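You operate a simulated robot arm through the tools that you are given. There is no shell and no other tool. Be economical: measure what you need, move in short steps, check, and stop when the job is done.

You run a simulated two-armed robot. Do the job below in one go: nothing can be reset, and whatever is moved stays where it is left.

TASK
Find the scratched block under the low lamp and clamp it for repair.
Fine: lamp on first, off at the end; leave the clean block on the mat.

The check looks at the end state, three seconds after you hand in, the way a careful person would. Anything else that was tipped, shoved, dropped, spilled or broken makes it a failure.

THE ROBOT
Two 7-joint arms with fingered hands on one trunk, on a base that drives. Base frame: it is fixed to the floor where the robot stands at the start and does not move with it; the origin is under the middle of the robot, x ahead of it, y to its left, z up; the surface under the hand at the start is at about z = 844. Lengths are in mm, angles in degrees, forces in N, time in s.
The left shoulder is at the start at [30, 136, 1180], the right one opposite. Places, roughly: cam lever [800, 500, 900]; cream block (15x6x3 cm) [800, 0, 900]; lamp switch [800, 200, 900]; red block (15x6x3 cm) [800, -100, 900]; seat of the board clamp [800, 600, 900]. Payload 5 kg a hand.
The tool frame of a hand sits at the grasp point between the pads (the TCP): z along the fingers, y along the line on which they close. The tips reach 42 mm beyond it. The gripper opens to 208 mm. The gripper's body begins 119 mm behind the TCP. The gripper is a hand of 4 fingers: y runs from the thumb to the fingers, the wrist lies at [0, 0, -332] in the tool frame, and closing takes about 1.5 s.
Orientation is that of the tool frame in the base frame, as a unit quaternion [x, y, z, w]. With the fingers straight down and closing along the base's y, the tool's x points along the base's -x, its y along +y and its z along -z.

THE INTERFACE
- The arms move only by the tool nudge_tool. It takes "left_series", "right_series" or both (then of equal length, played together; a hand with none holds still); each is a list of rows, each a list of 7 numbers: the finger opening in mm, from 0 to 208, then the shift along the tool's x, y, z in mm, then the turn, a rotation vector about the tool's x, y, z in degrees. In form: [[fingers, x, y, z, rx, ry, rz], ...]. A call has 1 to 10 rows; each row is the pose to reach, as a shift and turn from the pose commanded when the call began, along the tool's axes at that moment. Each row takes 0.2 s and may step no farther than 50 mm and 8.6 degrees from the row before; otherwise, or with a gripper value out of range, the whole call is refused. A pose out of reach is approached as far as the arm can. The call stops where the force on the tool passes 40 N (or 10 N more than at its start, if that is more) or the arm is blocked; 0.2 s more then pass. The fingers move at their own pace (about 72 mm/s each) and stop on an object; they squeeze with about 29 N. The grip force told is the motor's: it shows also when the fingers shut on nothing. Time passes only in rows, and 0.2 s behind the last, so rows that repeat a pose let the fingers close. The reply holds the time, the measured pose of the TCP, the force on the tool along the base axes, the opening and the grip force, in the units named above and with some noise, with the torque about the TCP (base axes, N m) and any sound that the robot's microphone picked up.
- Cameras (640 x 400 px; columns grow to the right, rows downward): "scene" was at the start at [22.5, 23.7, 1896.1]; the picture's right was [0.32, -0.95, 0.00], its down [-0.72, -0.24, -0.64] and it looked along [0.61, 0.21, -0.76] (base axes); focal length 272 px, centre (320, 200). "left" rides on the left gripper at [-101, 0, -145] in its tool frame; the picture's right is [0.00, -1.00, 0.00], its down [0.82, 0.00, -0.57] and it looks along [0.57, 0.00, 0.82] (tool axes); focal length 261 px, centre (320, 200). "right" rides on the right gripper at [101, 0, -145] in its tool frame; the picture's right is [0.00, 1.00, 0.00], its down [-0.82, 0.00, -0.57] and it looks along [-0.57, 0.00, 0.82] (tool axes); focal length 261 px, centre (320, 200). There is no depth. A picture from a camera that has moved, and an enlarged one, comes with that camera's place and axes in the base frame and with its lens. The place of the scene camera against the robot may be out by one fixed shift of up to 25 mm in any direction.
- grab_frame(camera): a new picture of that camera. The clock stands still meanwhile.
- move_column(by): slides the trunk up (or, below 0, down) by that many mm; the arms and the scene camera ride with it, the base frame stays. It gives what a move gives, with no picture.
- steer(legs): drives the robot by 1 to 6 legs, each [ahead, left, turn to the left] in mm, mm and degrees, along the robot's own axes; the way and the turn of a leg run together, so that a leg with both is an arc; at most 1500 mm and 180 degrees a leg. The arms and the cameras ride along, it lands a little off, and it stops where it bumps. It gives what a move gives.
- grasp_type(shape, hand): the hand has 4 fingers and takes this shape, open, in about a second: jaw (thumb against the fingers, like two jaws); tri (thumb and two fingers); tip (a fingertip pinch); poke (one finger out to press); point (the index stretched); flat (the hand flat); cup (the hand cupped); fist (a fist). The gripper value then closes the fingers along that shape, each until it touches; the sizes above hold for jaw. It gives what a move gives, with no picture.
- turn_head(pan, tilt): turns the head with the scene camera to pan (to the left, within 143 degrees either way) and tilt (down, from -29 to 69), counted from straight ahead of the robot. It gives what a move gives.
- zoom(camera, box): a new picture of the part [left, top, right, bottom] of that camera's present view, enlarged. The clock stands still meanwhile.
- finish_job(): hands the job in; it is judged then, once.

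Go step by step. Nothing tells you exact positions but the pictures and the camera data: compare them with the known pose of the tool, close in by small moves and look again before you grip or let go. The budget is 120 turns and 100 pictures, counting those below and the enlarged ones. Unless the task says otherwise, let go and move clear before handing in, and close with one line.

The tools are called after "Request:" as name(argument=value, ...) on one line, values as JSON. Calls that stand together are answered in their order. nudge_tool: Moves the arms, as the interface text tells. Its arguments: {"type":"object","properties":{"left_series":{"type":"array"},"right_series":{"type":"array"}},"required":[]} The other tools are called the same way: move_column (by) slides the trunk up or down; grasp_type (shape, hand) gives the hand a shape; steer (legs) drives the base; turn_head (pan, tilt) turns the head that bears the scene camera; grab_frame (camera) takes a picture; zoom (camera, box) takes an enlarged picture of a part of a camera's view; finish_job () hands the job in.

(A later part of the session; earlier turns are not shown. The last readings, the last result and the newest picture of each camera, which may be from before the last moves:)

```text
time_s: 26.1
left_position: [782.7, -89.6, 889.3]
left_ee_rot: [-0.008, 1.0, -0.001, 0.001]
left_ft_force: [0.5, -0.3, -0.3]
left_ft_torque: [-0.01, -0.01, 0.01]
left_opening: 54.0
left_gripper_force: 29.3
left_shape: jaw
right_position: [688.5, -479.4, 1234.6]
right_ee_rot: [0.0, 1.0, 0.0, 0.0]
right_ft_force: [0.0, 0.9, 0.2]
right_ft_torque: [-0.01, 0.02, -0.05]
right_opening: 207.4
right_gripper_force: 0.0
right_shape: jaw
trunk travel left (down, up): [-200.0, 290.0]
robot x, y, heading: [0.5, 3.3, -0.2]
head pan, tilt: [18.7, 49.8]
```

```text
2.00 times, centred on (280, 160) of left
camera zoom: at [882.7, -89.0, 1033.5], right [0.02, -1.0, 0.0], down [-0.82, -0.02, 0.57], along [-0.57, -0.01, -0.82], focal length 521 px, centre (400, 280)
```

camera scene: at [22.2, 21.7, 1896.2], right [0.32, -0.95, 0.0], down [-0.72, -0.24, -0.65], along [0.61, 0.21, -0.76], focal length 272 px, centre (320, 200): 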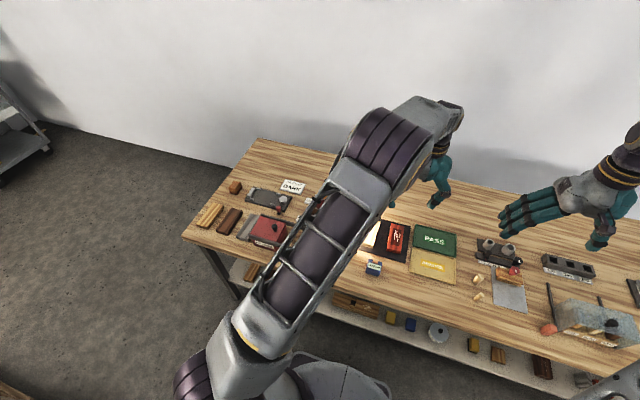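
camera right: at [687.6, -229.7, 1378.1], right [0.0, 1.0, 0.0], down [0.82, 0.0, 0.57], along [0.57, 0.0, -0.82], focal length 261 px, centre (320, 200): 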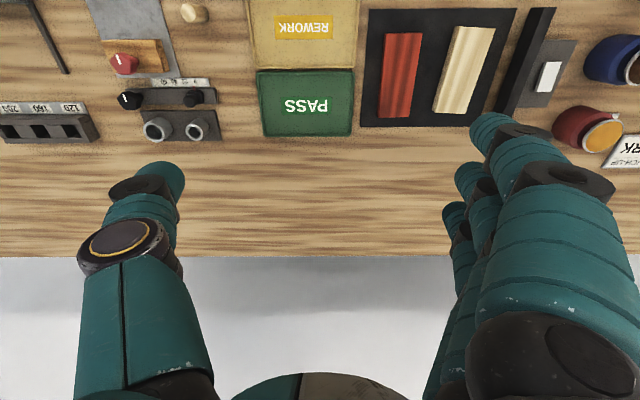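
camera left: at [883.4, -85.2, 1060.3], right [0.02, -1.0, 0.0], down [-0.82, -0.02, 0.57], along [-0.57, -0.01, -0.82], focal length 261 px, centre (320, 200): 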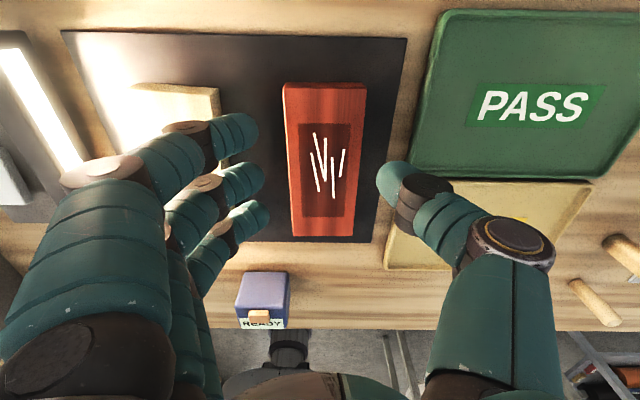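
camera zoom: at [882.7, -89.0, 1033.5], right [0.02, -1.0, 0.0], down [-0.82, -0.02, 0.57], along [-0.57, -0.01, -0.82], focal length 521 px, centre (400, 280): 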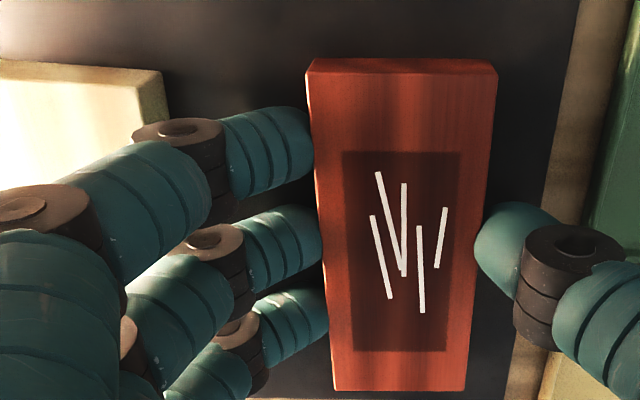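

The grip is firm at 54 mm. I'll lift straight up and check that the block hangs level.

Request:
nudge_tool(left_series=[[40, 0, 0, -5, 0, 0, 0], [40, 0, 0, -15, 0, 0, 0], [40, 0, 0, -35, 0, 0, 0], [40, 0, 0, -65, 0, 0, 0], [40, 0, 0, -100, 0, 0, 0], [40, 0, 0, -140, 0, 0, 0], [40, 0, 0, -180, 0, 0, 0], [40, 0, 0, -210, 0, 0, 0], [40, 0, 0, -210, 0, 0, 0]])

Request:
grab_frame(camera="left")

Request:
grab_frame(camera="scene")

Request:
grab_frame(camera="right")

```text
time_s: 28.1
left_position: [781.0, -88.6, 1099.7]
left_ee_rot: [-0.008, 1.0, -0.001, 0.002]
left_ft_force: [0.0, 0.1, -1.3]
left_ft_torque: [-0.02, 0.06, -0.02]
left_opening: 54.0
left_gripper_force: 28.8
left_shape: jaw
right_position: [686.5, -478.9, 1233.9]
right_ee_rot: [0.0, 1.0, 0.001, 0.0]
right_ft_force: [0.4, 0.3, 1.1]
right_ft_torque: [0.02, 0.02, -0.01]
right_opening: 207.9
right_gripper_force: 0.0
right_shape: jaw
trunk travel left (down, up): [-200.0, 290.0]
robot x, y, heading: [-0.3, -1.4, 0.1]
head pan, tilt: [18.7, 49.8]
```

```text
62 pictures are left
camera left: at [881.1, -88.1, 1244.8], right [0.02, -1.0, 0.0], down [-0.82, -0.02, 0.57], along [-0.57, -0.01, -0.82], focal length 261 px, centre (320, 200)
```

left: 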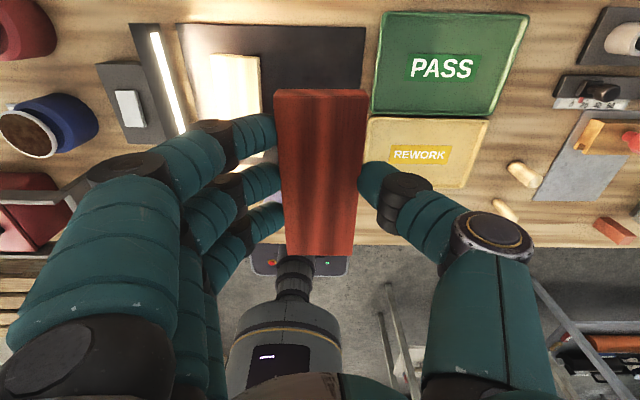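

```text
61 pictures are left
camera scene: at [23.2, 23.1, 1896.1], right [0.32, -0.95, 0.0], down [-0.72, -0.24, -0.64], along [0.61, 0.21, -0.76], focal length 272 px, centre (320, 200)
```

scene: 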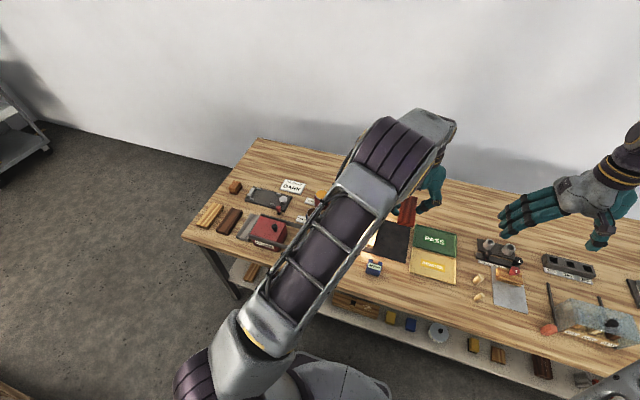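

```text
60 pictures are left
camera right: at [586.5, -478.7, 1378.7], right [0.0, 1.0, 0.0], down [0.82, 0.0, 0.57], along [0.57, 0.0, -0.82], focal length 261 px, centre (320, 200)
```

right: 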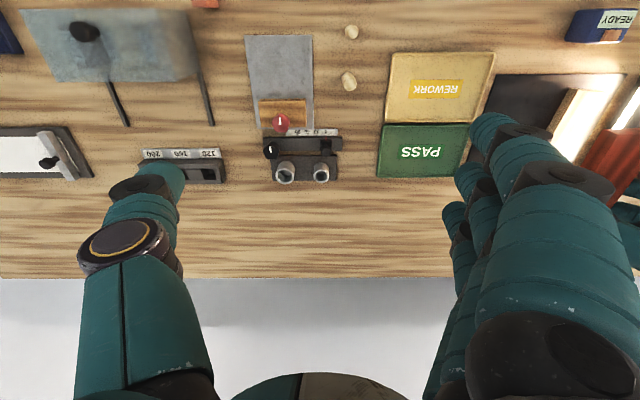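

The block is level in the hand. The clamp is at the edge of reach, so I'll drive the robot 220 mm left with everything high.

Request:
steer(legs=[[0, 220, 0]])

Request:
grab_frame(camera="scene")

```text
time_s: 29.8
left_position: [781.5, 133.0, 1099.7]
left_ee_rot: [-0.01, 1.0, -0.001, 0.001]
left_ft_force: [0.6, 1.0, -2.2]
left_ft_torque: [-0.15, 0.02, -0.03]
left_opening: 54.0
left_gripper_force: 28.7
left_shape: jaw
right_position: [690.1, -255.9, 1235.3]
right_ee_rot: [-0.002, 1.0, 0.0, 0.0]
right_ft_force: [-0.3, 0.2, 0.3]
right_ft_torque: [-0.15, 0.03, -0.02]
right_opening: 207.8
right_gripper_force: 0.1
right_shape: jaw
trunk travel left (down, up): [-200.0, 290.0]
robot x, y, heading: [-1.7, 218.0, 0.4]
head pan, tilt: [18.7, 49.8]
```

```text
59 pictures are left
camera scene: at [21.9, 243.3, 1896.1], right [0.33, -0.95, 0.0], down [-0.72, -0.25, -0.64], along [0.61, 0.21, -0.76], focal length 272 px, centre (320, 200)
```

scene: 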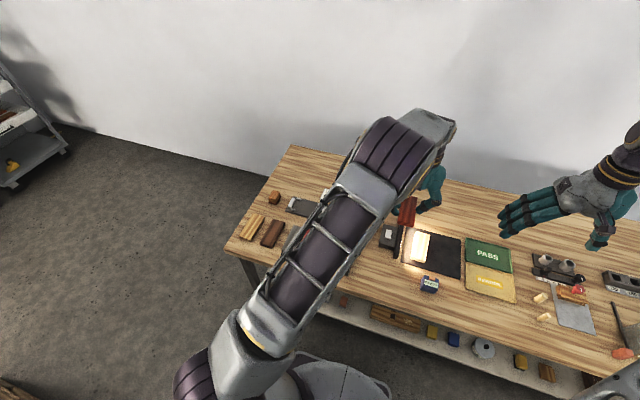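

Now I'll swing the block over the clamp, turning it 85° so its length runs along the seat.

Request:
nudge_tool(left_series=[[40, -4.7, 42, 0, 0, 0, 8.5], [40, -9.4, 84, 0, 0, 0, 17], [40, -14.1, 126, 0, 0, 0, 25.5], [40, -18.8, 168, 0, 0, 0, 34], [40, -23.5, 210, 0, 0, 0, 42.5], [40, -28.2, 252, 0, 0, 0, 51], [40, -32.9, 294, 0, 0, 0, 59.5], [40, -37.6, 336, 0, 0, 0, 68], [40, -42.3, 378, 0, 0, 0, 76.5], [40, -47, 420, 0, 0, 0, 85]])

Request:
grab_frame(camera="left")

Request:
grab_frame(camera="scene")

```text
time_s: 32.0
left_position: [820.5, 556.6, 1098.2]
left_ee_rot: [0.668, 0.744, 0.0, 0.003]
left_ft_force: [-0.8, -0.1, -1.2]
left_ft_torque: [0.07, 0.02, -0.04]
left_opening: 54.4
left_gripper_force: 29.0
left_shape: jaw
right_position: [690.5, -255.2, 1235.5]
right_ee_rot: [-0.003, 1.0, 0.0, 0.0]
right_ft_force: [0.3, 1.7, 0.7]
right_ft_torque: [-0.28, 0.09, 0.01]
right_opening: 207.8
right_gripper_force: 0.2
right_shape: jaw
trunk travel left (down, up): [-200.0, 290.0]
robot x, y, heading: [0.4, 217.5, 0.2]
head pan, tilt: [18.7, 49.8]
```

```text
58 pictures are left
camera left: at [831.9, 455.6, 1242.8], right [-0.99, -0.11, 0.0], down [-0.09, 0.82, 0.57], along [-0.06, 0.56, -0.82], focal length 261 px, centre (320, 200)
```

left: 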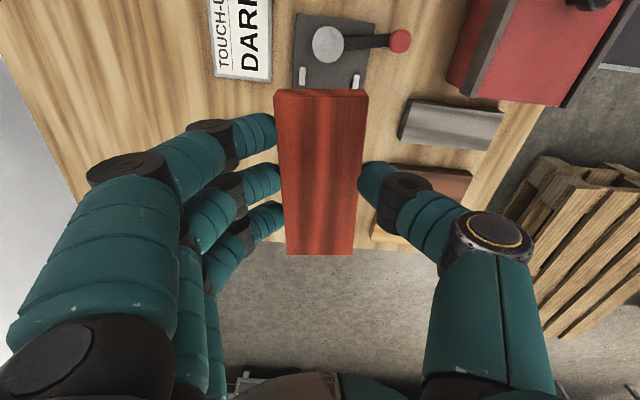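

```text
57 pictures are left
camera scene: at [22.5, 244.3, 1896.0], right [0.33, -0.95, 0.0], down [-0.72, -0.25, -0.64], along [0.61, 0.21, -0.77], focal length 272 px, centre (320, 200)
```

scene: 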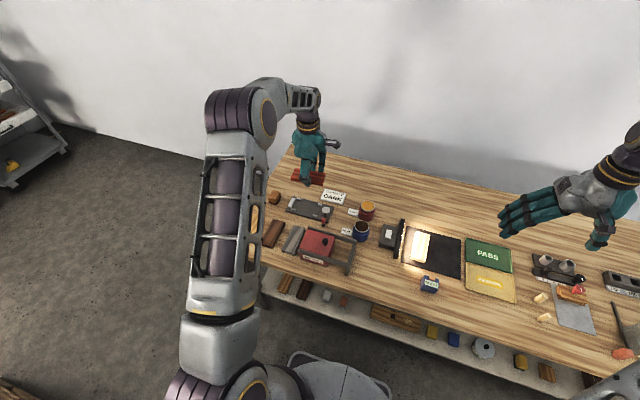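

The hand is over the clamp. I'll zoom on the near half of the clamp and the scene view of the full seat.

Request:
zoom(camera="left", box=[240, 0, 440, 125])

Request:
zoom(camera="scene", box=[270, 160, 350, 230])

```text
3.20 times, centred on (340, 62) of left
camera zoom: at [831.9, 455.6, 1242.8], right [-0.99, -0.11, 0.0], down [-0.09, 0.82, 0.57], along [-0.06, 0.56, -0.82], focal length 834 px, centre (256, 640)
```

zoom: 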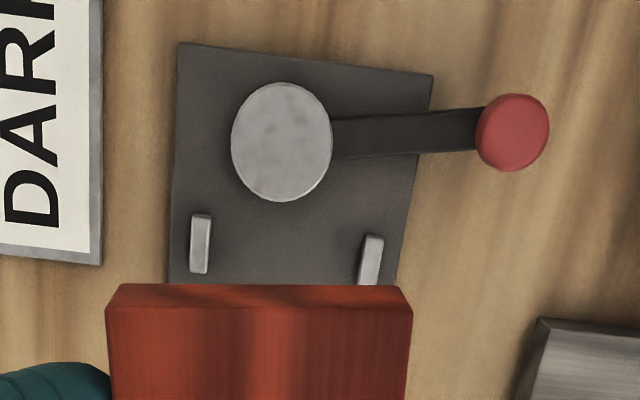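

```text
5.71 times, centred on (310, 195) of scene
camera zoom: at [22.5, 244.3, 1896.0], right [0.33, -0.95, 0.0], down [-0.72, -0.25, -0.64], along [0.61, 0.21, -0.77], focal length 1556 px, centre (377, 229)
```

zoom: 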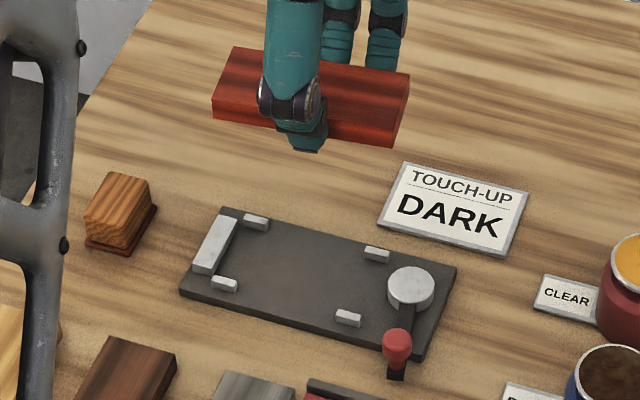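

Near-end stops put the seat centre line at x≈812, with the board square to the axes. I'll shift 100 mm left at height and finish the yaw to see the fixed bar end.

Request:
nudge_tool(left_series=[[40, 33, 3.5, 0, 0, 0, 3], [40, 66, 7, 0, 0, 0, 6.1], [40, 99.4, 10.7, 0, 0, 0, 6.1], [40, 99.4, 10.7, 0, 0, 0, 6.1], [40, 99.4, 10.7, 0, 0, 0, 6.1]])

Request:
zoom(camera="left", box=[240, 0, 440, 125])

```text
time_s: 33.2
left_position: [818.1, 657.3, 1098.9]
left_ee_rot: [0.706, 0.708, 0.002, 0.002]
left_ft_force: [-0.1, 0.5, -1.8]
left_ft_torque: [-0.04, -0.02, -0.01]
left_opening: 54.3
left_gripper_force: 29.0
left_shape: jaw
right_position: [689.6, -256.6, 1234.6]
right_ee_rot: [-0.003, 1.0, 0.0, 0.0]
right_ft_force: [-0.2, 0.8, 0.2]
right_ft_torque: [-0.03, -0.01, 0.04]
right_opening: 208.0
right_gripper_force: 0.1
right_shape: jaw
trunk travel left (down, up): [-200.0, 290.0]
robot x, y, heading: [-2.8, 220.4, 0.4]
head pan, tilt: [18.7, 49.8]
```

```text
3.20 times, centred on (340, 62) of left
camera zoom: at [819.0, 554.9, 1242.2], right [-1.0, -0.01, 0.0], down [-0.01, 0.82, 0.57], along [0.0, 0.57, -0.82], focal length 834 px, centre (256, 640)
```

zoom: 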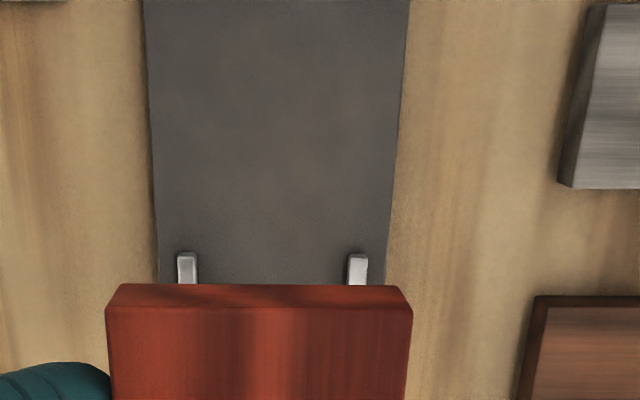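

The far stops agree (centre x≈812). I'll move 50 mm further to see the bar.

Request:
nudge_tool(left_series=[[40, 25, 0, 0, 0, 0, 0], [40, 50, 0, 0, 0, 0, 0], [40, 50, 0, 0, 0, 0, 0], [40, 50, 0, 0, 0, 0, 0]])

Request:
zoom(camera="left", box=[240, 0, 440, 125])

```text
time_s: 34.2
left_position: [819.3, 705.5, 1098.3]
left_ee_rot: [0.706, 0.709, 0.0, 0.002]
left_ft_force: [0.0, 0.3, -1.3]
left_ft_torque: [-0.04, 0.01, 0.02]
left_opening: 54.4
left_gripper_force: 28.7
left_shape: jaw
right_position: [688.9, -256.5, 1235.5]
right_ee_rot: [-0.003, 1.0, 0.0, 0.0]
right_ft_force: [-0.1, 0.3, 0.0]
right_ft_torque: [-0.06, 0.01, -0.02]
right_opening: 207.9
right_gripper_force: 0.0
right_shape: jaw
trunk travel left (down, up): [-200.0, 290.0]
robot x, y, heading: [1.4, 214.9, 0.3]
head pan, tilt: [18.7, 49.8]
```

```text
3.20 times, centred on (340, 62) of left
camera zoom: at [819.0, 603.7, 1243.0], right [-1.0, -0.01, 0.0], down [-0.01, 0.82, 0.57], along [0.0, 0.57, -0.82], focal length 834 px, centre (256, 640)
```

zoom: 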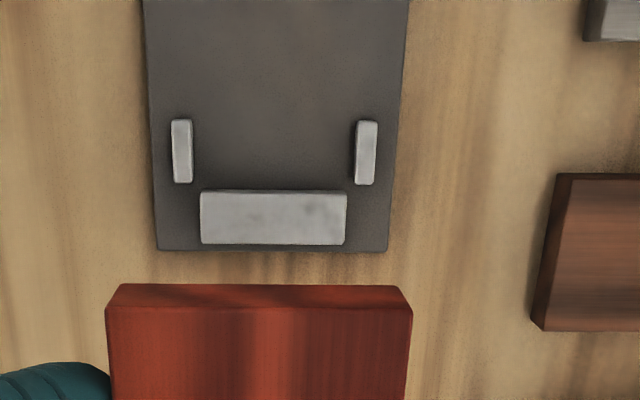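

The bar's inner face is at y≈648 and the cam edge at y≈501, so the 141 mm block goes at TCP (812.5, 567). I'll move over that and lower to just above the stops.

Request:
nudge_tool(left_series=[[40, -46, -2, 0, 0, 0, 0], [40, -92, -4, 0, 0, 0, 0], [40, -139, -6.6, 0, 0, 0, 0], [40, -139, -6.6, 40, 0, 0, 0], [40, -139, -6.6, 80, 0, 0, 0], [40, -139, -6.6, 120, 0, 0, 0], [40, -139, -6.6, 155, 0, 0, 0], [40, -139, -6.6, 173, 0, 0, 0], [40, -139, -6.6, 173, 0, 0, 0], [40, -139, -6.6, 173, 0, 0, 0]])

Request:
grab_frame(camera="left")

Request:
zoom(camera="scene", box=[270, 170, 350, 230])

```text
time_s: 36.4
left_position: [814.1, 567.5, 927.3]
left_ee_rot: [0.706, 0.708, 0.001, 0.002]
left_ft_force: [0.0, 0.2, -0.7]
left_ft_torque: [0.02, -0.04, -0.01]
left_opening: 54.1
left_gripper_force: 28.9
left_shape: jaw
right_position: [689.2, -256.3, 1234.5]
right_ee_rot: [-0.004, 1.0, 0.0, 0.0]
right_ft_force: [-0.4, -0.6, -1.2]
right_ft_torque: [0.01, 0.01, 0.0]
right_opening: 207.6
right_gripper_force: 0.0
right_shape: jaw
trunk travel left (down, up): [-200.0, 290.0]
robot x, y, heading: [-1.8, 215.6, 0.5]
head pan, tilt: [18.7, 49.8]
```

```text
52 pictures are left
camera left: at [814.2, 464.8, 1071.1], right [-1.0, -0.01, 0.0], down [-0.01, 0.82, 0.57], along [0.0, 0.57, -0.82], focal length 261 px, centre (320, 200)
```

left: 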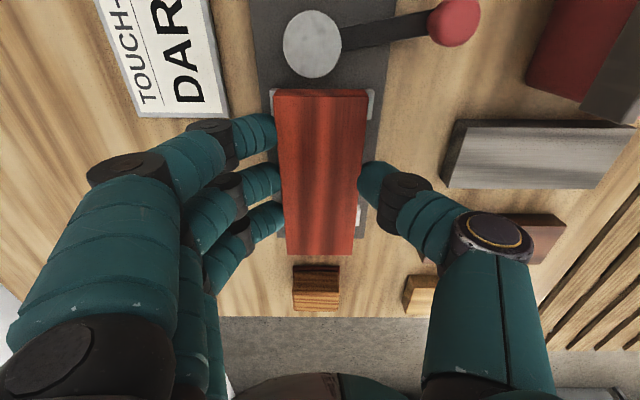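

```text
6.67 times, centred on (310, 200) of scene
camera zoom: at [21.9, 241.7, 1896.2], right [0.33, -0.95, 0.0], down [-0.72, -0.25, -0.64], along [0.61, 0.21, -0.76], focal length 1816 px, centre (387, 200)
```

zoom: 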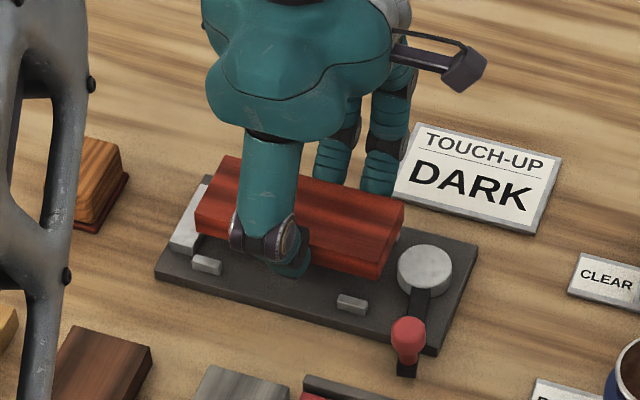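

The block is just above the seat, so I'll zoom to verify the near stops and clearance to the cam.

Request:
zoom(camera="left", box=[240, 0, 420, 120])

Request:
zoom(camera="left", box=[240, 160, 420, 280])

```text
3.33 times, centred on (330, 60) of left
camera zoom: at [814.2, 464.8, 1071.1], right [-1.0, -0.01, 0.0], down [-0.01, 0.82, 0.57], along [0.0, 0.57, -0.82], focal length 869 px, centre (287, 667)
```

zoom: 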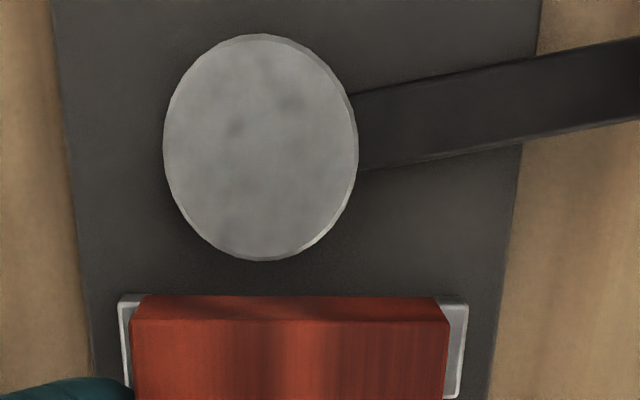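

```text
3.33 times, centred on (330, 220) of left
camera zoom: at [814.2, 464.8, 1071.1], right [-1.0, -0.01, 0.0], down [-0.01, 0.82, 0.57], along [0.0, 0.57, -0.82], focal length 869 px, centre (287, 133)
```

zoom: 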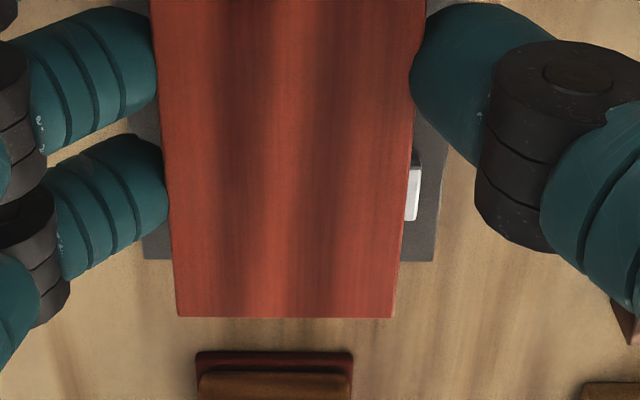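

Alignment in x looks within a millimetre. I'll shift 1 mm toward the cam and lower in small steps.

Request:
nudge_tool(left_series=[[40, -1.2, 0, 0, 0, 0, 0], [40, -1.2, 0, 5, 0, 0, 0], [40, -1.2, 0, 10, 0, 0, 0], [40, -1.2, 0, 14, 0, 0, 0], [40, -1.2, 0, 17, 0, 0, 0], [40, -1.2, 0, 17, 0, 0, 0]])

Request:
zoom(camera="left", box=[240, 0, 420, 120])

Request:
zoom(camera="scene", box=[285, 185, 345, 225])

```text
time_s: 37.8
left_position: [812.7, 565.9, 911.3]
left_ee_rot: [0.706, 0.708, 0.001, 0.002]
left_ft_force: [0.1, -0.8, -1.6]
left_ft_torque: [-0.04, 0.03, 0.0]
left_opening: 54.1
left_gripper_force: 29.3
left_shape: jaw
right_position: [688.8, -257.3, 1234.6]
right_ee_rot: [-0.003, 1.0, 0.0, 0.0]
right_ft_force: [-0.8, -0.7, 0.2]
right_ft_torque: [0.03, 0.02, 0.02]
right_opening: 207.8
right_gripper_force: 0.0
right_shape: jaw
trunk travel left (down, up): [-200.0, 290.0]
robot x, y, heading: [1.1, 215.2, 0.1]
head pan, tilt: [18.7, 49.8]
```

```text
3.33 times, centred on (330, 60) of left
camera zoom: at [813.0, 463.0, 1054.4], right [-1.0, -0.01, 0.0], down [-0.01, 0.82, 0.57], along [0.0, 0.57, -0.82], focal length 869 px, centre (287, 667)
```

zoom: 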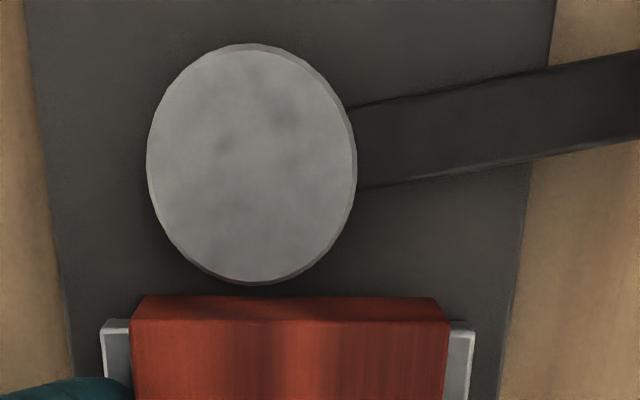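

```text
10.00 times, centred on (315, 205) of scene
camera zoom: at [21.8, 241.8, 1896.1], right [0.33, -0.95, 0.0], down [-0.72, -0.25, -0.64], along [0.61, 0.21, -0.76], focal length 2724 px, centre (370, 150)
```

zoom: 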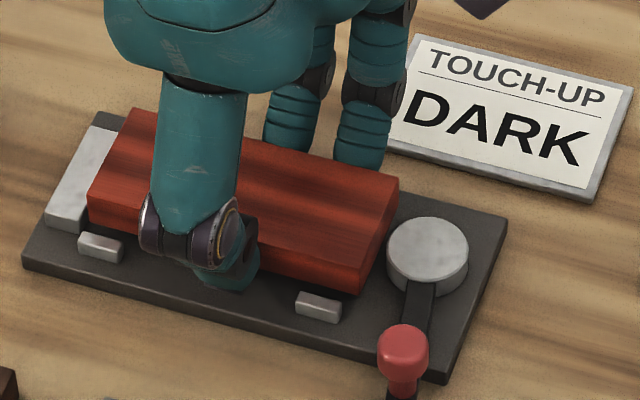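

Everything lines up, so I'll continue down gently until it seats.

Request:
nudge_tool(left_series=[[40, 0, 0.5, 2, 0, 0, 0], [40, 0, 0.5, 4, 0, 0, 0], [40, 0, 0.5, 6, 0, 0, 0], [40, 0, 0.5, 8, 0, 0, 0], [40, 0, 0.5, 8, 0, 0, 0]])

Request:
zoom(camera="left", box=[240, 0, 420, 120])

Request:
zoom(camera="scene", box=[285, 185, 345, 225])

```text
time_s: 39.0
left_position: [813.2, 564.2, 904.6]
left_ee_rot: [0.706, 0.708, 0.003, 0.004]
left_ft_force: [2.6, 1.0, 16.0]
left_ft_torque: [-0.62, -0.75, 0.13]
left_opening: 54.7
left_gripper_force: 29.0
left_shape: jaw
right_position: [688.6, -256.2, 1235.1]
right_ee_rot: [-0.002, 1.0, 0.0, 0.0]
right_ft_force: [-0.8, -0.4, -0.2]
right_ft_torque: [0.01, 0.03, 0.04]
right_opening: 207.5
right_gripper_force: 0.1
right_shape: jaw
trunk travel left (down, up): [-200.0, 290.0]
robot x, y, heading: [0.3, 219.7, 0.3]
head pan, tilt: [18.7, 49.8]
```

```text
3.33 times, centred on (330, 60) of left
camera zoom: at [813.6, 462.4, 1048.4], right [-1.0, -0.01, -0.01], down [-0.01, 0.82, 0.57], along [0.0, 0.57, -0.82], focal length 869 px, centre (287, 667)
```

zoom: 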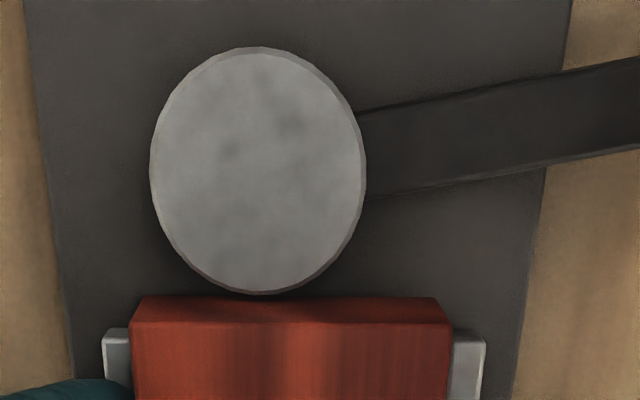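

```text
10.00 times, centred on (315, 205) of scene
camera zoom: at [20.5, 241.4, 1896.3], right [0.33, -0.95, 0.0], down [-0.72, -0.25, -0.65], along [0.61, 0.21, -0.76], focal length 2724 px, centre (370, 150)
```

zoom: 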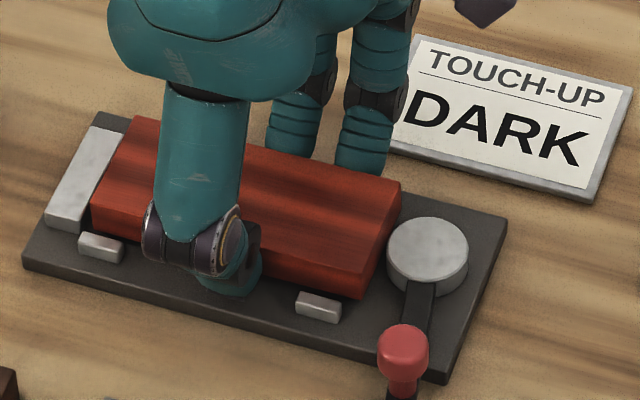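

The force pattern points to the index fingertip touching the near stop, as I expected; the block is just within the corral. I'll open slightly so it settles.

Request:
nudge_tool(left_series=[[54, 0, 0, 0, 0, 0, 0], [62, 0, 0, 0, 0, 0, 0], [70, 0, 0, 0, 0, 0, 0], [76, 0, 0, 0, 0, 0, 0], [76, 0, 0, 0, 0, 0, 0]])

Request:
zoom(camera="left", box=[200, 0, 440, 160])

Request:
zoom(camera="scene", box=[285, 185, 345, 225])

```text
time_s: 40.2
left_position: [812.3, 564.4, 902.0]
left_ee_rot: [0.706, 0.708, 0.001, 0.003]
left_ft_force: [-2.3, 1.1, 13.2]
left_ft_torque: [-0.48, -0.41, -0.1]
left_opening: 73.9
left_gripper_force: 0.1
left_shape: jaw
right_position: [687.9, -256.5, 1235.8]
right_ee_rot: [-0.004, 1.0, 0.0, 0.001]
right_ft_force: [-0.1, -0.1, -0.2]
right_ft_torque: [0.03, 0.0, -0.03]
right_opening: 207.8
right_gripper_force: 0.1
right_shape: jaw
trunk travel left (down, up): [-200.0, 290.0]
robot x, y, heading: [0.0, 217.5, 0.4]
head pan, tilt: [18.7, 49.8]
```

```text
2.50 times, centred on (320, 80) of left
camera zoom: at [812.1, 462.5, 1046.9], right [-1.0, -0.01, 0.0], down [-0.01, 0.82, 0.57], along [0.0, 0.57, -0.82], focal length 652 px, centre (320, 500)
```

zoom: 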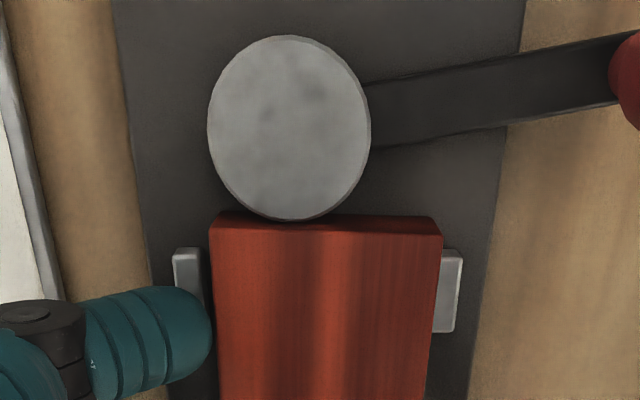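

```text
10.00 times, centred on (315, 205) of scene
camera zoom: at [20.1, 241.5, 1896.2], right [0.33, -0.95, 0.0], down [-0.72, -0.25, -0.65], along [0.61, 0.21, -0.76], focal length 2724 px, centre (370, 150)
```

zoom: 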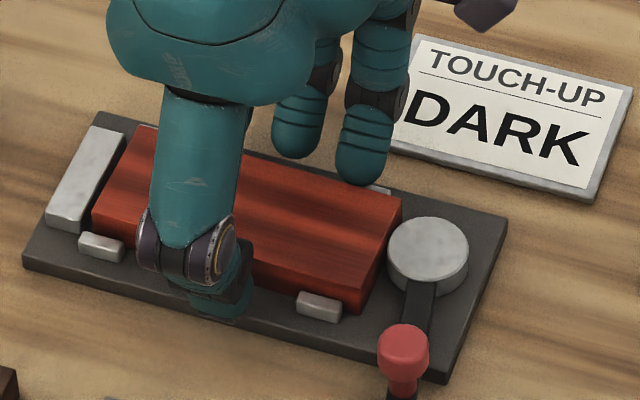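

The block has dropped between the stops. I'll lift the hand straight up and look at the seating.

Request:
nudge_tool(left_series=[[80, 0, 0, -5, 0, 0, 0], [84, 0, 0, -15, 0, 0, 0], [90, 0, 0, -35, 0, 0, 0], [100, 0, 0, -70, 0, 0, 0], [110, 0, 0, -110, 0, 0, 0], [110, 0, 0, -150, 0, 0, 0], [110, 0, 0, -180, 0, 0, 0], [110, 0, 0, -180, 0, 0, 0]])

Request:
grab_frame(camera="left")

Request:
zoom(camera="scene", box=[285, 185, 345, 225])

```text
time_s: 42.0
left_position: [812.9, 564.4, 1081.9]
left_ee_rot: [0.706, 0.708, 0.0, 0.002]
left_ft_force: [0.1, 0.3, -1.3]
left_ft_torque: [-0.03, 0.05, -0.02]
left_opening: 109.0
left_gripper_force: 0.1
left_shape: jaw
right_position: [689.7, -256.4, 1235.1]
right_ee_rot: [-0.004, 1.0, 0.0, 0.0]
right_ft_force: [0.6, 0.1, -0.3]
right_ft_torque: [-0.02, 0.02, -0.01]
right_opening: 207.8
right_gripper_force: 0.1
right_shape: jaw
trunk travel left (down, up): [-200.0, 290.0]
robot x, y, heading: [0.4, 216.5, 0.2]
head pan, tilt: [18.7, 49.8]
```

```text
42 pictures are left
camera left: at [812.7, 462.8, 1226.8], right [-1.0, -0.01, 0.0], down [-0.01, 0.82, 0.57], along [0.0, 0.57, -0.82], focal length 261 px, centre (320, 200)
```

left: 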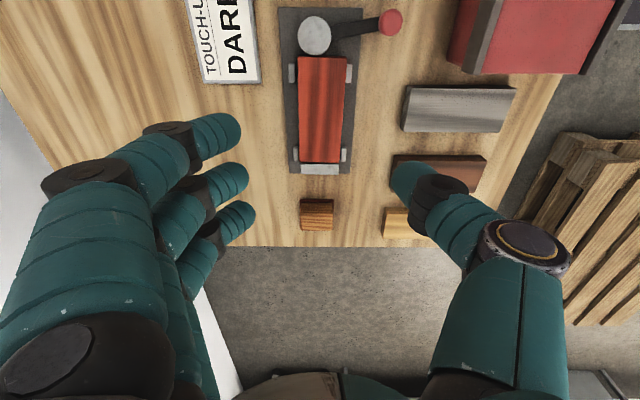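

```text
10.00 times, centred on (315, 205) of scene
camera zoom: at [22.5, 242.1, 1896.0], right [0.33, -0.95, 0.0], down [-0.72, -0.25, -0.64], along [0.61, 0.21, -0.76], focal length 2724 px, centre (370, 150)
```

zoom: 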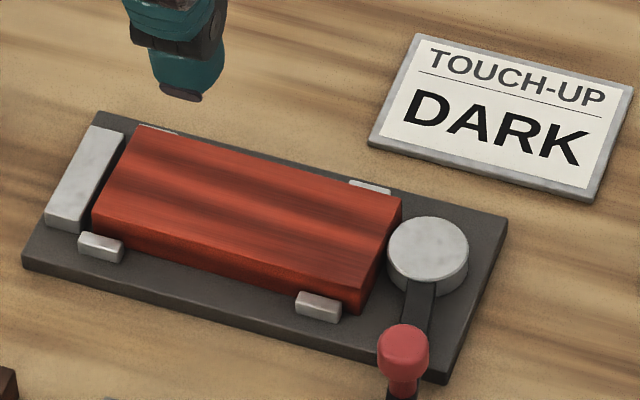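

The block sits flat in the seat. Next I'll study the lever and knob, from two viewpoints.

Request:
zoom(camera="left", box=[270, 0, 430, 100])

Request:
zoom(camera="scene", box=[310, 195, 345, 230])

Request:
grasp_type(shape="poke", hand="left")

```text
4.00 times, centred on (350, 50) of left
camera zoom: at [812.7, 462.8, 1226.8], right [-1.0, -0.01, 0.0], down [-0.01, 0.82, 0.57], along [0.0, 0.57, -0.82], focal length 1043 px, centre (200, 800)
```

zoom: 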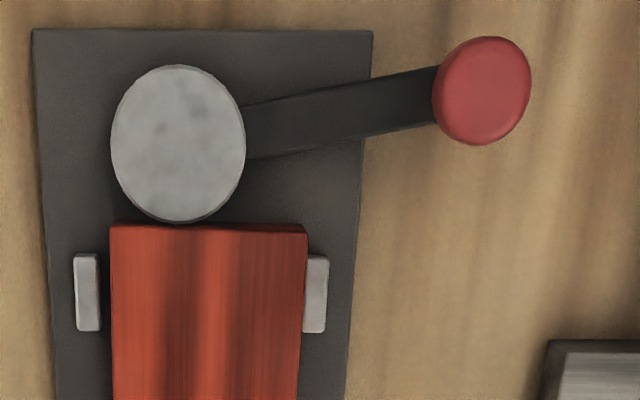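

```text
11.43 times, centred on (328, 212) of scene
camera zoom: at [22.5, 242.1, 1896.0], right [0.33, -0.95, 0.0], down [-0.72, -0.25, -0.64], along [0.61, 0.21, -0.76], focal length 3113 px, centre (234, 57)
```

zoom: 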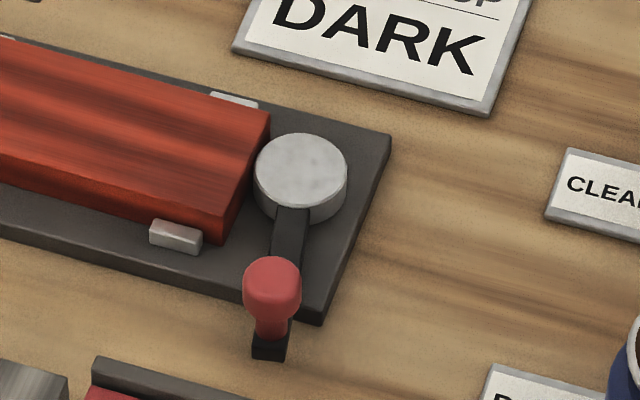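

```text
time_s: 42.9
left_position: [811.2, 565.0, 1083.1]
left_ee_rot: [0.706, 0.708, 0.0, 0.002]
left_ft_force: [0.7, -0.1, -0.4]
left_ft_torque: [0.0, -0.03, 0.04]
left_opening: 0.3
left_gripper_force: 0.1
left_shape: poke
right_position: [689.6, -256.1, 1235.1]
right_ee_rot: [-0.003, 1.0, 0.0, 0.0]
right_ft_force: [-0.7, 0.3, -0.4]
right_ft_torque: [0.01, 0.0, -0.02]
right_opening: 207.8
right_gripper_force: 0.0
right_shape: jaw
trunk travel left (down, up): [-200.0, 290.0]
robot x, y, heading: [1.9, 215.8, 0.0]
head pan, tilt: [18.7, 49.8]
```

The cam's offset means the lever must swing from pointing at the robot toward the right (−y), away from the block. I'll bring the poking thumb behind the knob, on its block side, and check from above.

Request:
nudge_tool(left_series=[[0, -16, -18, 10, 0, 0, 0], [0, -32, -36, 30, 0, 0, 0], [0, -48, -54, 55, 0, 0, 0], [0, -62, -69, 82, 0, 0, 0], [0, -62, -69, 110, 0, 0, 0], [0, -62, -69, 130, 0, 0, 0], [0, -62, -69, 130, 0, 0, 0]])

Request:
zoom(camera="left", box=[200, 0, 440, 220])

Request:
zoom(camera="scene", box=[290, 175, 360, 235])

```text
time_s: 44.5
left_position: [744.6, 502.2, 950.1]
left_ee_rot: [0.706, 0.708, 0.0, 0.003]
left_ft_force: [-0.5, -0.3, 0.8]
left_ft_torque: [0.0, -0.02, 0.01]
left_opening: 0.1
left_gripper_force: 0.0
left_shape: poke
right_position: [688.5, -257.1, 1234.3]
right_ee_rot: [-0.003, 1.0, -0.001, 0.0]
right_ft_force: [-0.9, -0.1, -0.1]
right_ft_torque: [-0.02, -0.03, -0.01]
right_opening: 207.6
right_gripper_force: 0.0
right_shape: jaw
trunk travel left (down, up): [-200.0, 290.0]
robot x, y, heading: [1.1, 221.3, 0.3]
head pan, tilt: [18.7, 49.8]
```

```text
1.82 times, centred on (320, 110) of left
camera zoom: at [745.0, 400.3, 1095.4], right [-1.0, -0.01, -0.01], down [-0.01, 0.82, 0.57], along [0.0, 0.57, -0.82], focal length 474 px, centre (320, 364)
```

zoom: 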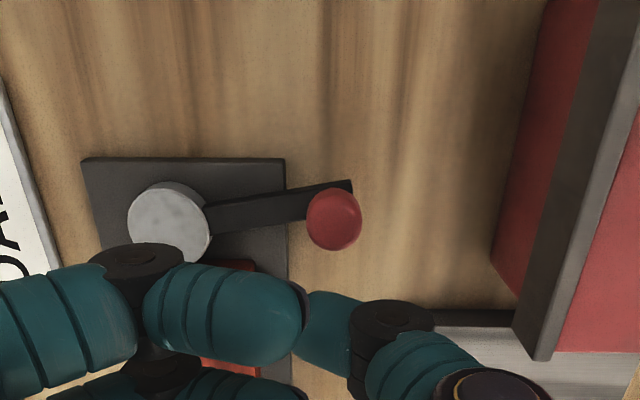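

```text
6.67 times, centred on (325, 205) of scene
camera zoom: at [21.5, 242.0, 1896.2], right [0.33, -0.95, 0.0], down [-0.72, -0.25, -0.64], along [0.61, 0.21, -0.76], focal length 1816 px, centre (287, 167)
```

zoom: 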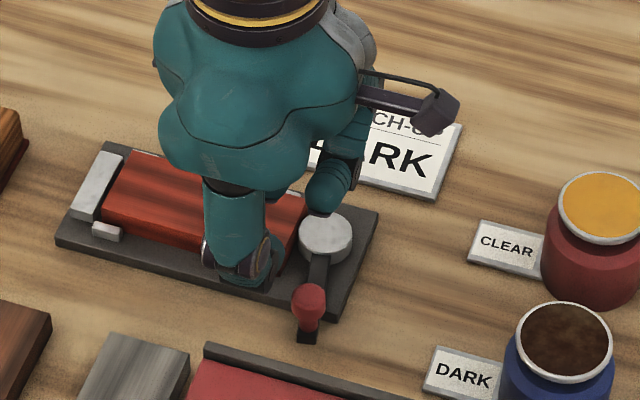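

The thumb is lined up behind the knob with clearance all round. I'll lower to knob height and verify.

Request:
nudge_tool(left_series=[[0, 0, -2, 10, 0, 0, 0], [0, 0, -2, 20, 0, 0, 0], [0, 0, -2, 30, 0, 0, 0], [0, 0, -2, 35, 0, 0, 0], [0, 0, -2, 35, 0, 0, 0]])

Request:
zoom(camera="left", box=[200, 0, 440, 220])

Request:
zoom(camera="scene", box=[290, 175, 360, 235])

```text
time_s: 45.7
left_position: [742.1, 502.4, 915.8]
left_ee_rot: [0.706, 0.708, 0.002, 0.002]
left_ft_force: [-0.6, -0.6, 1.2]
left_ft_torque: [-0.02, -0.01, 0.0]
left_opening: 0.0
left_gripper_force: 0.0
left_shape: poke
right_position: [689.6, -256.0, 1234.7]
right_ee_rot: [-0.003, 1.0, 0.0, 0.0]
right_ft_force: [0.5, 0.4, -0.7]
right_ft_torque: [0.01, -0.02, 0.0]
right_opening: 207.7
right_gripper_force: 0.0
right_shape: jaw
trunk travel left (down, up): [-200.0, 290.0]
robot x, y, heading: [1.3, 219.5, 0.4]
head pan, tilt: [18.7, 49.8]
```

```text
1.82 times, centred on (320, 110) of left
camera zoom: at [742.7, 399.9, 1060.4], right [-1.0, -0.01, 0.0], down [-0.01, 0.82, 0.57], along [0.0, 0.57, -0.82], focal length 474 px, centre (320, 364)
```

zoom: 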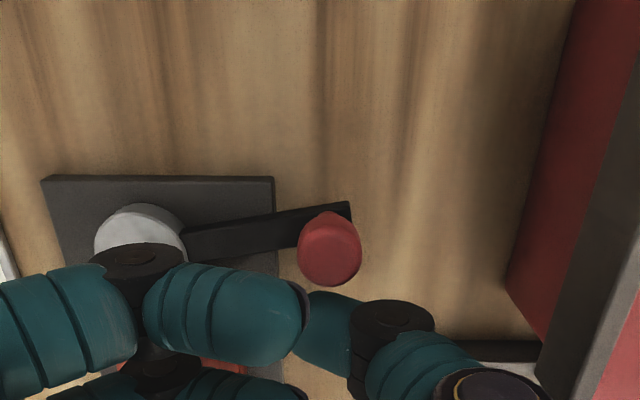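

```text
6.67 times, centred on (325, 205) of scene
camera zoom: at [21.6, 241.8, 1896.2], right [0.33, -0.95, 0.0], down [-0.72, -0.25, -0.64], along [0.61, 0.21, -0.76], focal length 1816 px, centre (287, 167)
```

zoom: 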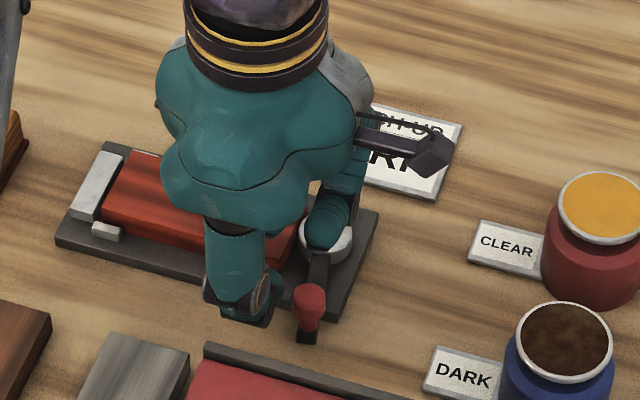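

The thumb is right behind the knob. I'll push it toward −y in small steps along the start of its arc.

Request:
nudge_tool(left_series=[[0, -8, 0, 0, 0, 0, 0], [0, -16, 0, 0, 0, 0, 0], [0, -24, 0, 0, 0, 0, 0], [0, -32, 0, 0, 0, 0, 0], [0, -41, 1, 0, 0, 0, 0], [0, -41, 1, 0, 0, 0, 0]])

Request:
zoom(camera="scene", box=[290, 175, 360, 235])

Request:
zoom(camera="left", box=[200, 0, 440, 220])

```text
time_s: 47.1
left_position: [743.1, 461.4, 917.5]
left_ee_rot: [0.706, 0.709, 0.001, 0.002]
left_ft_force: [-0.4, 0.7, -0.1]
left_ft_torque: [-0.01, 0.0, -0.03]
left_opening: 0.0
left_gripper_force: 0.0
left_shape: poke
right_position: [689.1, -255.7, 1234.9]
right_ee_rot: [-0.002, 1.0, 0.0, 0.0]
right_ft_force: [0.2, 1.1, 0.6]
right_ft_torque: [-0.02, -0.01, -0.02]
right_opening: 207.5
right_gripper_force: 0.1
right_shape: jaw
trunk travel left (down, up): [-200.0, 290.0]
robot x, y, heading: [-0.5, 216.7, 0.1]
head pan, tilt: [18.7, 49.8]
```

```text
6.67 times, centred on (325, 205) of scene
camera zoom: at [21.6, 242.3, 1896.1], right [0.33, -0.95, 0.0], down [-0.72, -0.25, -0.64], along [0.61, 0.21, -0.76], focal length 1816 px, centre (287, 167)
```

zoom: 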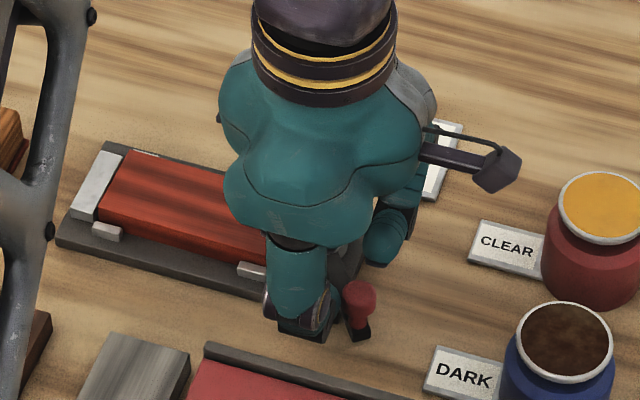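

```text
1.82 times, centred on (320, 110) of left
camera zoom: at [743.0, 359.2, 1061.4], right [-1.0, -0.01, 0.0], down [-0.01, 0.82, 0.57], along [0.0, 0.57, -0.82], focal length 474 px, centre (320, 364)
```

zoom: 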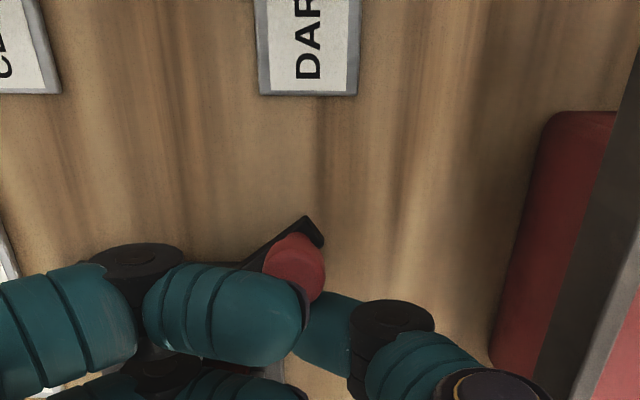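

The lever swings freely. I'll follow the arc until it resists.

Request:
nudge_tool(left_series=[[0, -9, 3, 0, 0, 0, 0], [0, -17, 6, 0, 0, 0, 0], [0, -25, 10, 0, 0, 0, 0], [0, -33, 17, 0, 0, 0, 0], [0, -40, 23, 0, 0, 0, 0], [0, -45, 29, 0, 0, 0, 0], [0, -45, 29, 0, 0, 0, 0]])

Request:
zoom(camera="scene", box=[290, 175, 360, 235])

Request:
zoom(camera="left", box=[200, 0, 440, 220])

```text
time_s: 48.7
left_position: [773.4, 416.9, 917.7]
left_ee_rot: [0.706, 0.708, 0.001, 0.003]
left_ft_force: [-1.0, 0.7, 0.2]
left_ft_torque: [0.0, -0.01, -0.05]
left_opening: 0.1
left_gripper_force: 0.1
left_shape: poke
right_position: [689.3, -256.2, 1235.5]
right_ee_rot: [-0.002, 1.0, 0.0, 0.0]
right_ft_force: [0.6, -0.6, 0.8]
right_ft_torque: [0.0, 0.01, 0.02]
right_opening: 207.9
right_gripper_force: 0.3
right_shape: jaw
trunk travel left (down, up): [-200.0, 290.0]
robot x, y, heading: [0.2, 221.1, 0.4]
head pan, tilt: [18.7, 49.8]
```

```text
6.67 times, centred on (325, 205) of scene
camera zoom: at [21.5, 242.1, 1896.2], right [0.33, -0.95, 0.0], down [-0.72, -0.25, -0.64], along [0.61, 0.21, -0.76], focal length 1816 px, centre (287, 167)
```

zoom: 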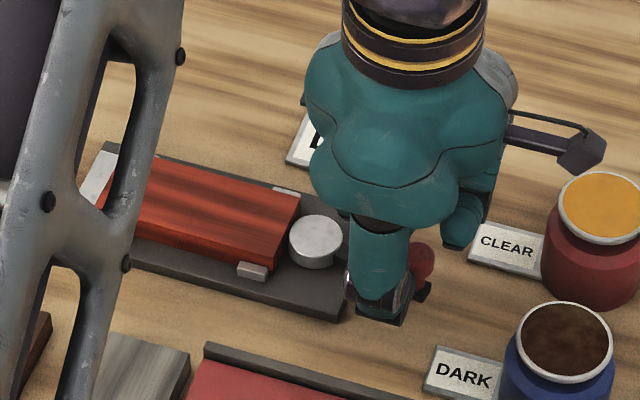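

```text
1.82 times, centred on (320, 110) of left
camera zoom: at [773.3, 314.5, 1061.3], right [-1.0, -0.01, 0.0], down [-0.01, 0.82, 0.57], along [0.0, 0.57, -0.82], focal length 474 px, centre (320, 364)
```

zoom: 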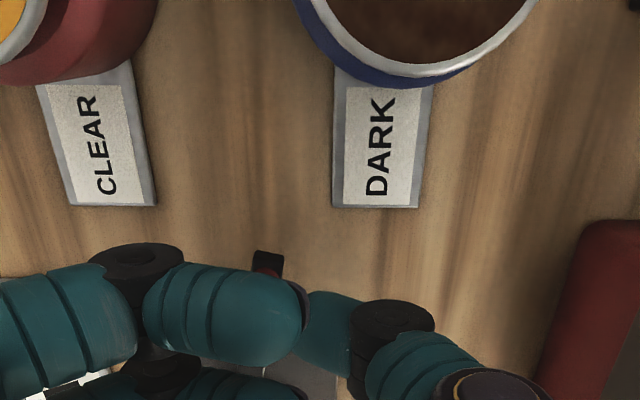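

No strong resistance yet and the cam is moving onto the block. I'll continue the arc toward +x.

Request:
nudge_tool(left_series=[[0, -4, 6, 0, 0, 0, 0], [0, -8, 12, 0, 0, 0, 0], [0, -12, 18, 0, 0, 0, 0], [0, -14, 24, 0, 0, 0, 0], [0, -15, 30, 0, 0, 0, 0], [0, -15, 30, 0, 0, 0, 0]])

Request:
zoom(camera="scene", box=[290, 175, 360, 235])

```text
time_s: 50.0
left_position: [794.8, 404.9, 915.8]
left_ee_rot: [0.705, 0.709, -0.003, -0.004]
left_ft_force: [-28.5, 3.0, 14.5]
left_ft_torque: [0.08, 0.8, 0.02]
left_opening: 0.0
left_gripper_force: 0.0
left_shape: poke
right_position: [687.4, -255.9, 1236.2]
right_ee_rot: [-0.003, 1.0, 0.0, 0.0]
right_ft_force: [0.4, -0.4, -0.4]
right_ft_torque: [0.06, 0.03, 0.02]
right_opening: 208.0
right_gripper_force: 0.0
right_shape: jaw
trunk travel left (down, up): [-200.0, 290.0]
robot x, y, heading: [-0.2, 219.5, 0.2]
head pan, tilt: [18.7, 49.8]
stopped in row 6 (left hand): the force on the tool passed its limit at 41 N (the readings are from after the stop); the commanded pose is now the measured one
```

```text
6.67 times, centred on (325, 205) of scene
camera zoom: at [17.7, 241.2, 1896.3], right [0.33, -0.95, 0.0], down [-0.72, -0.25, -0.65], along [0.61, 0.21, -0.76], focal length 1816 px, centre (287, 167)
```

zoom: 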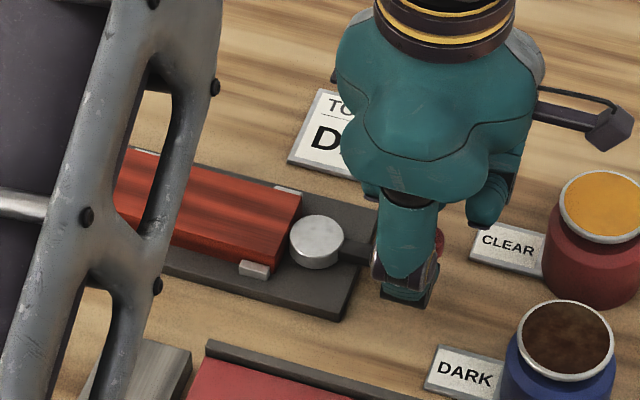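

The lever stopped against firm resistance at about a quarter turn. I'll back off and lift to inspect.

Request:
nudge_tool(left_series=[[0, 0, -8, 0, 0, 0, 0], [0, 0, -16, -5, 0, 0, 0], [0, 0, -20, -30, 0, 0, 0], [0, 0, -20, -70, 0, 0, 0], [0, 30, -10, -110, 0, 0, 0], [0, 70, 0, -150, 0, 0, 0], [0, 110, 10, -170, 0, 0, 0], [0, 150, 17, -170, 0, 0, 0], [0, 150, 17, -170, 0, 0, 0]])

Request:
zoom(camera="left", box=[220, 0, 420, 140])

Request:
zoom(camera="scene", box=[285, 185, 355, 235])

```text
refused: row 5 steps farther than a row can; nothing moved
```

```text
2.86 times, centred on (320, 70) of left
camera zoom: at [796.3, 303.2, 1061.0], right [-1.0, -0.01, 0.01], down [0.0, 0.82, 0.57], along [-0.01, 0.57, -0.82], focal length 745 px, centre (320, 571)
```

zoom: 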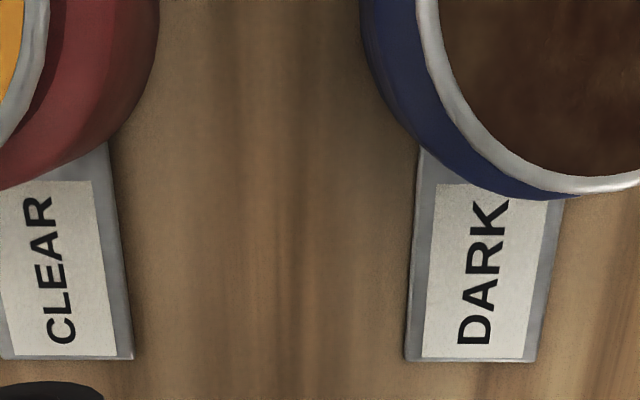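

```text
8.00 times, centred on (320, 210) of scene
camera zoom: at [17.7, 241.2, 1896.3], right [0.33, -0.95, 0.0], down [-0.72, -0.25, -0.65], along [0.61, 0.21, -0.76], focal length 2179 px, centre (320, 120)
```

zoom: 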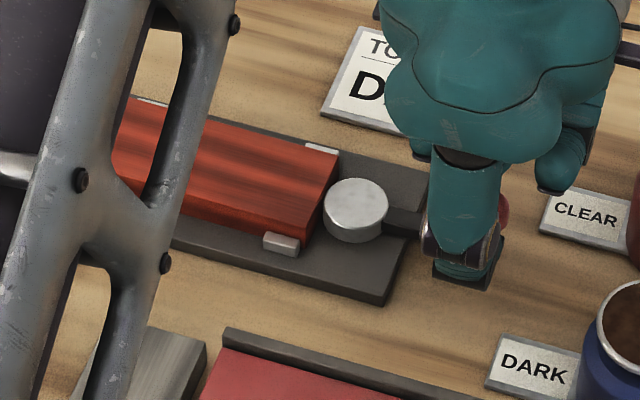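

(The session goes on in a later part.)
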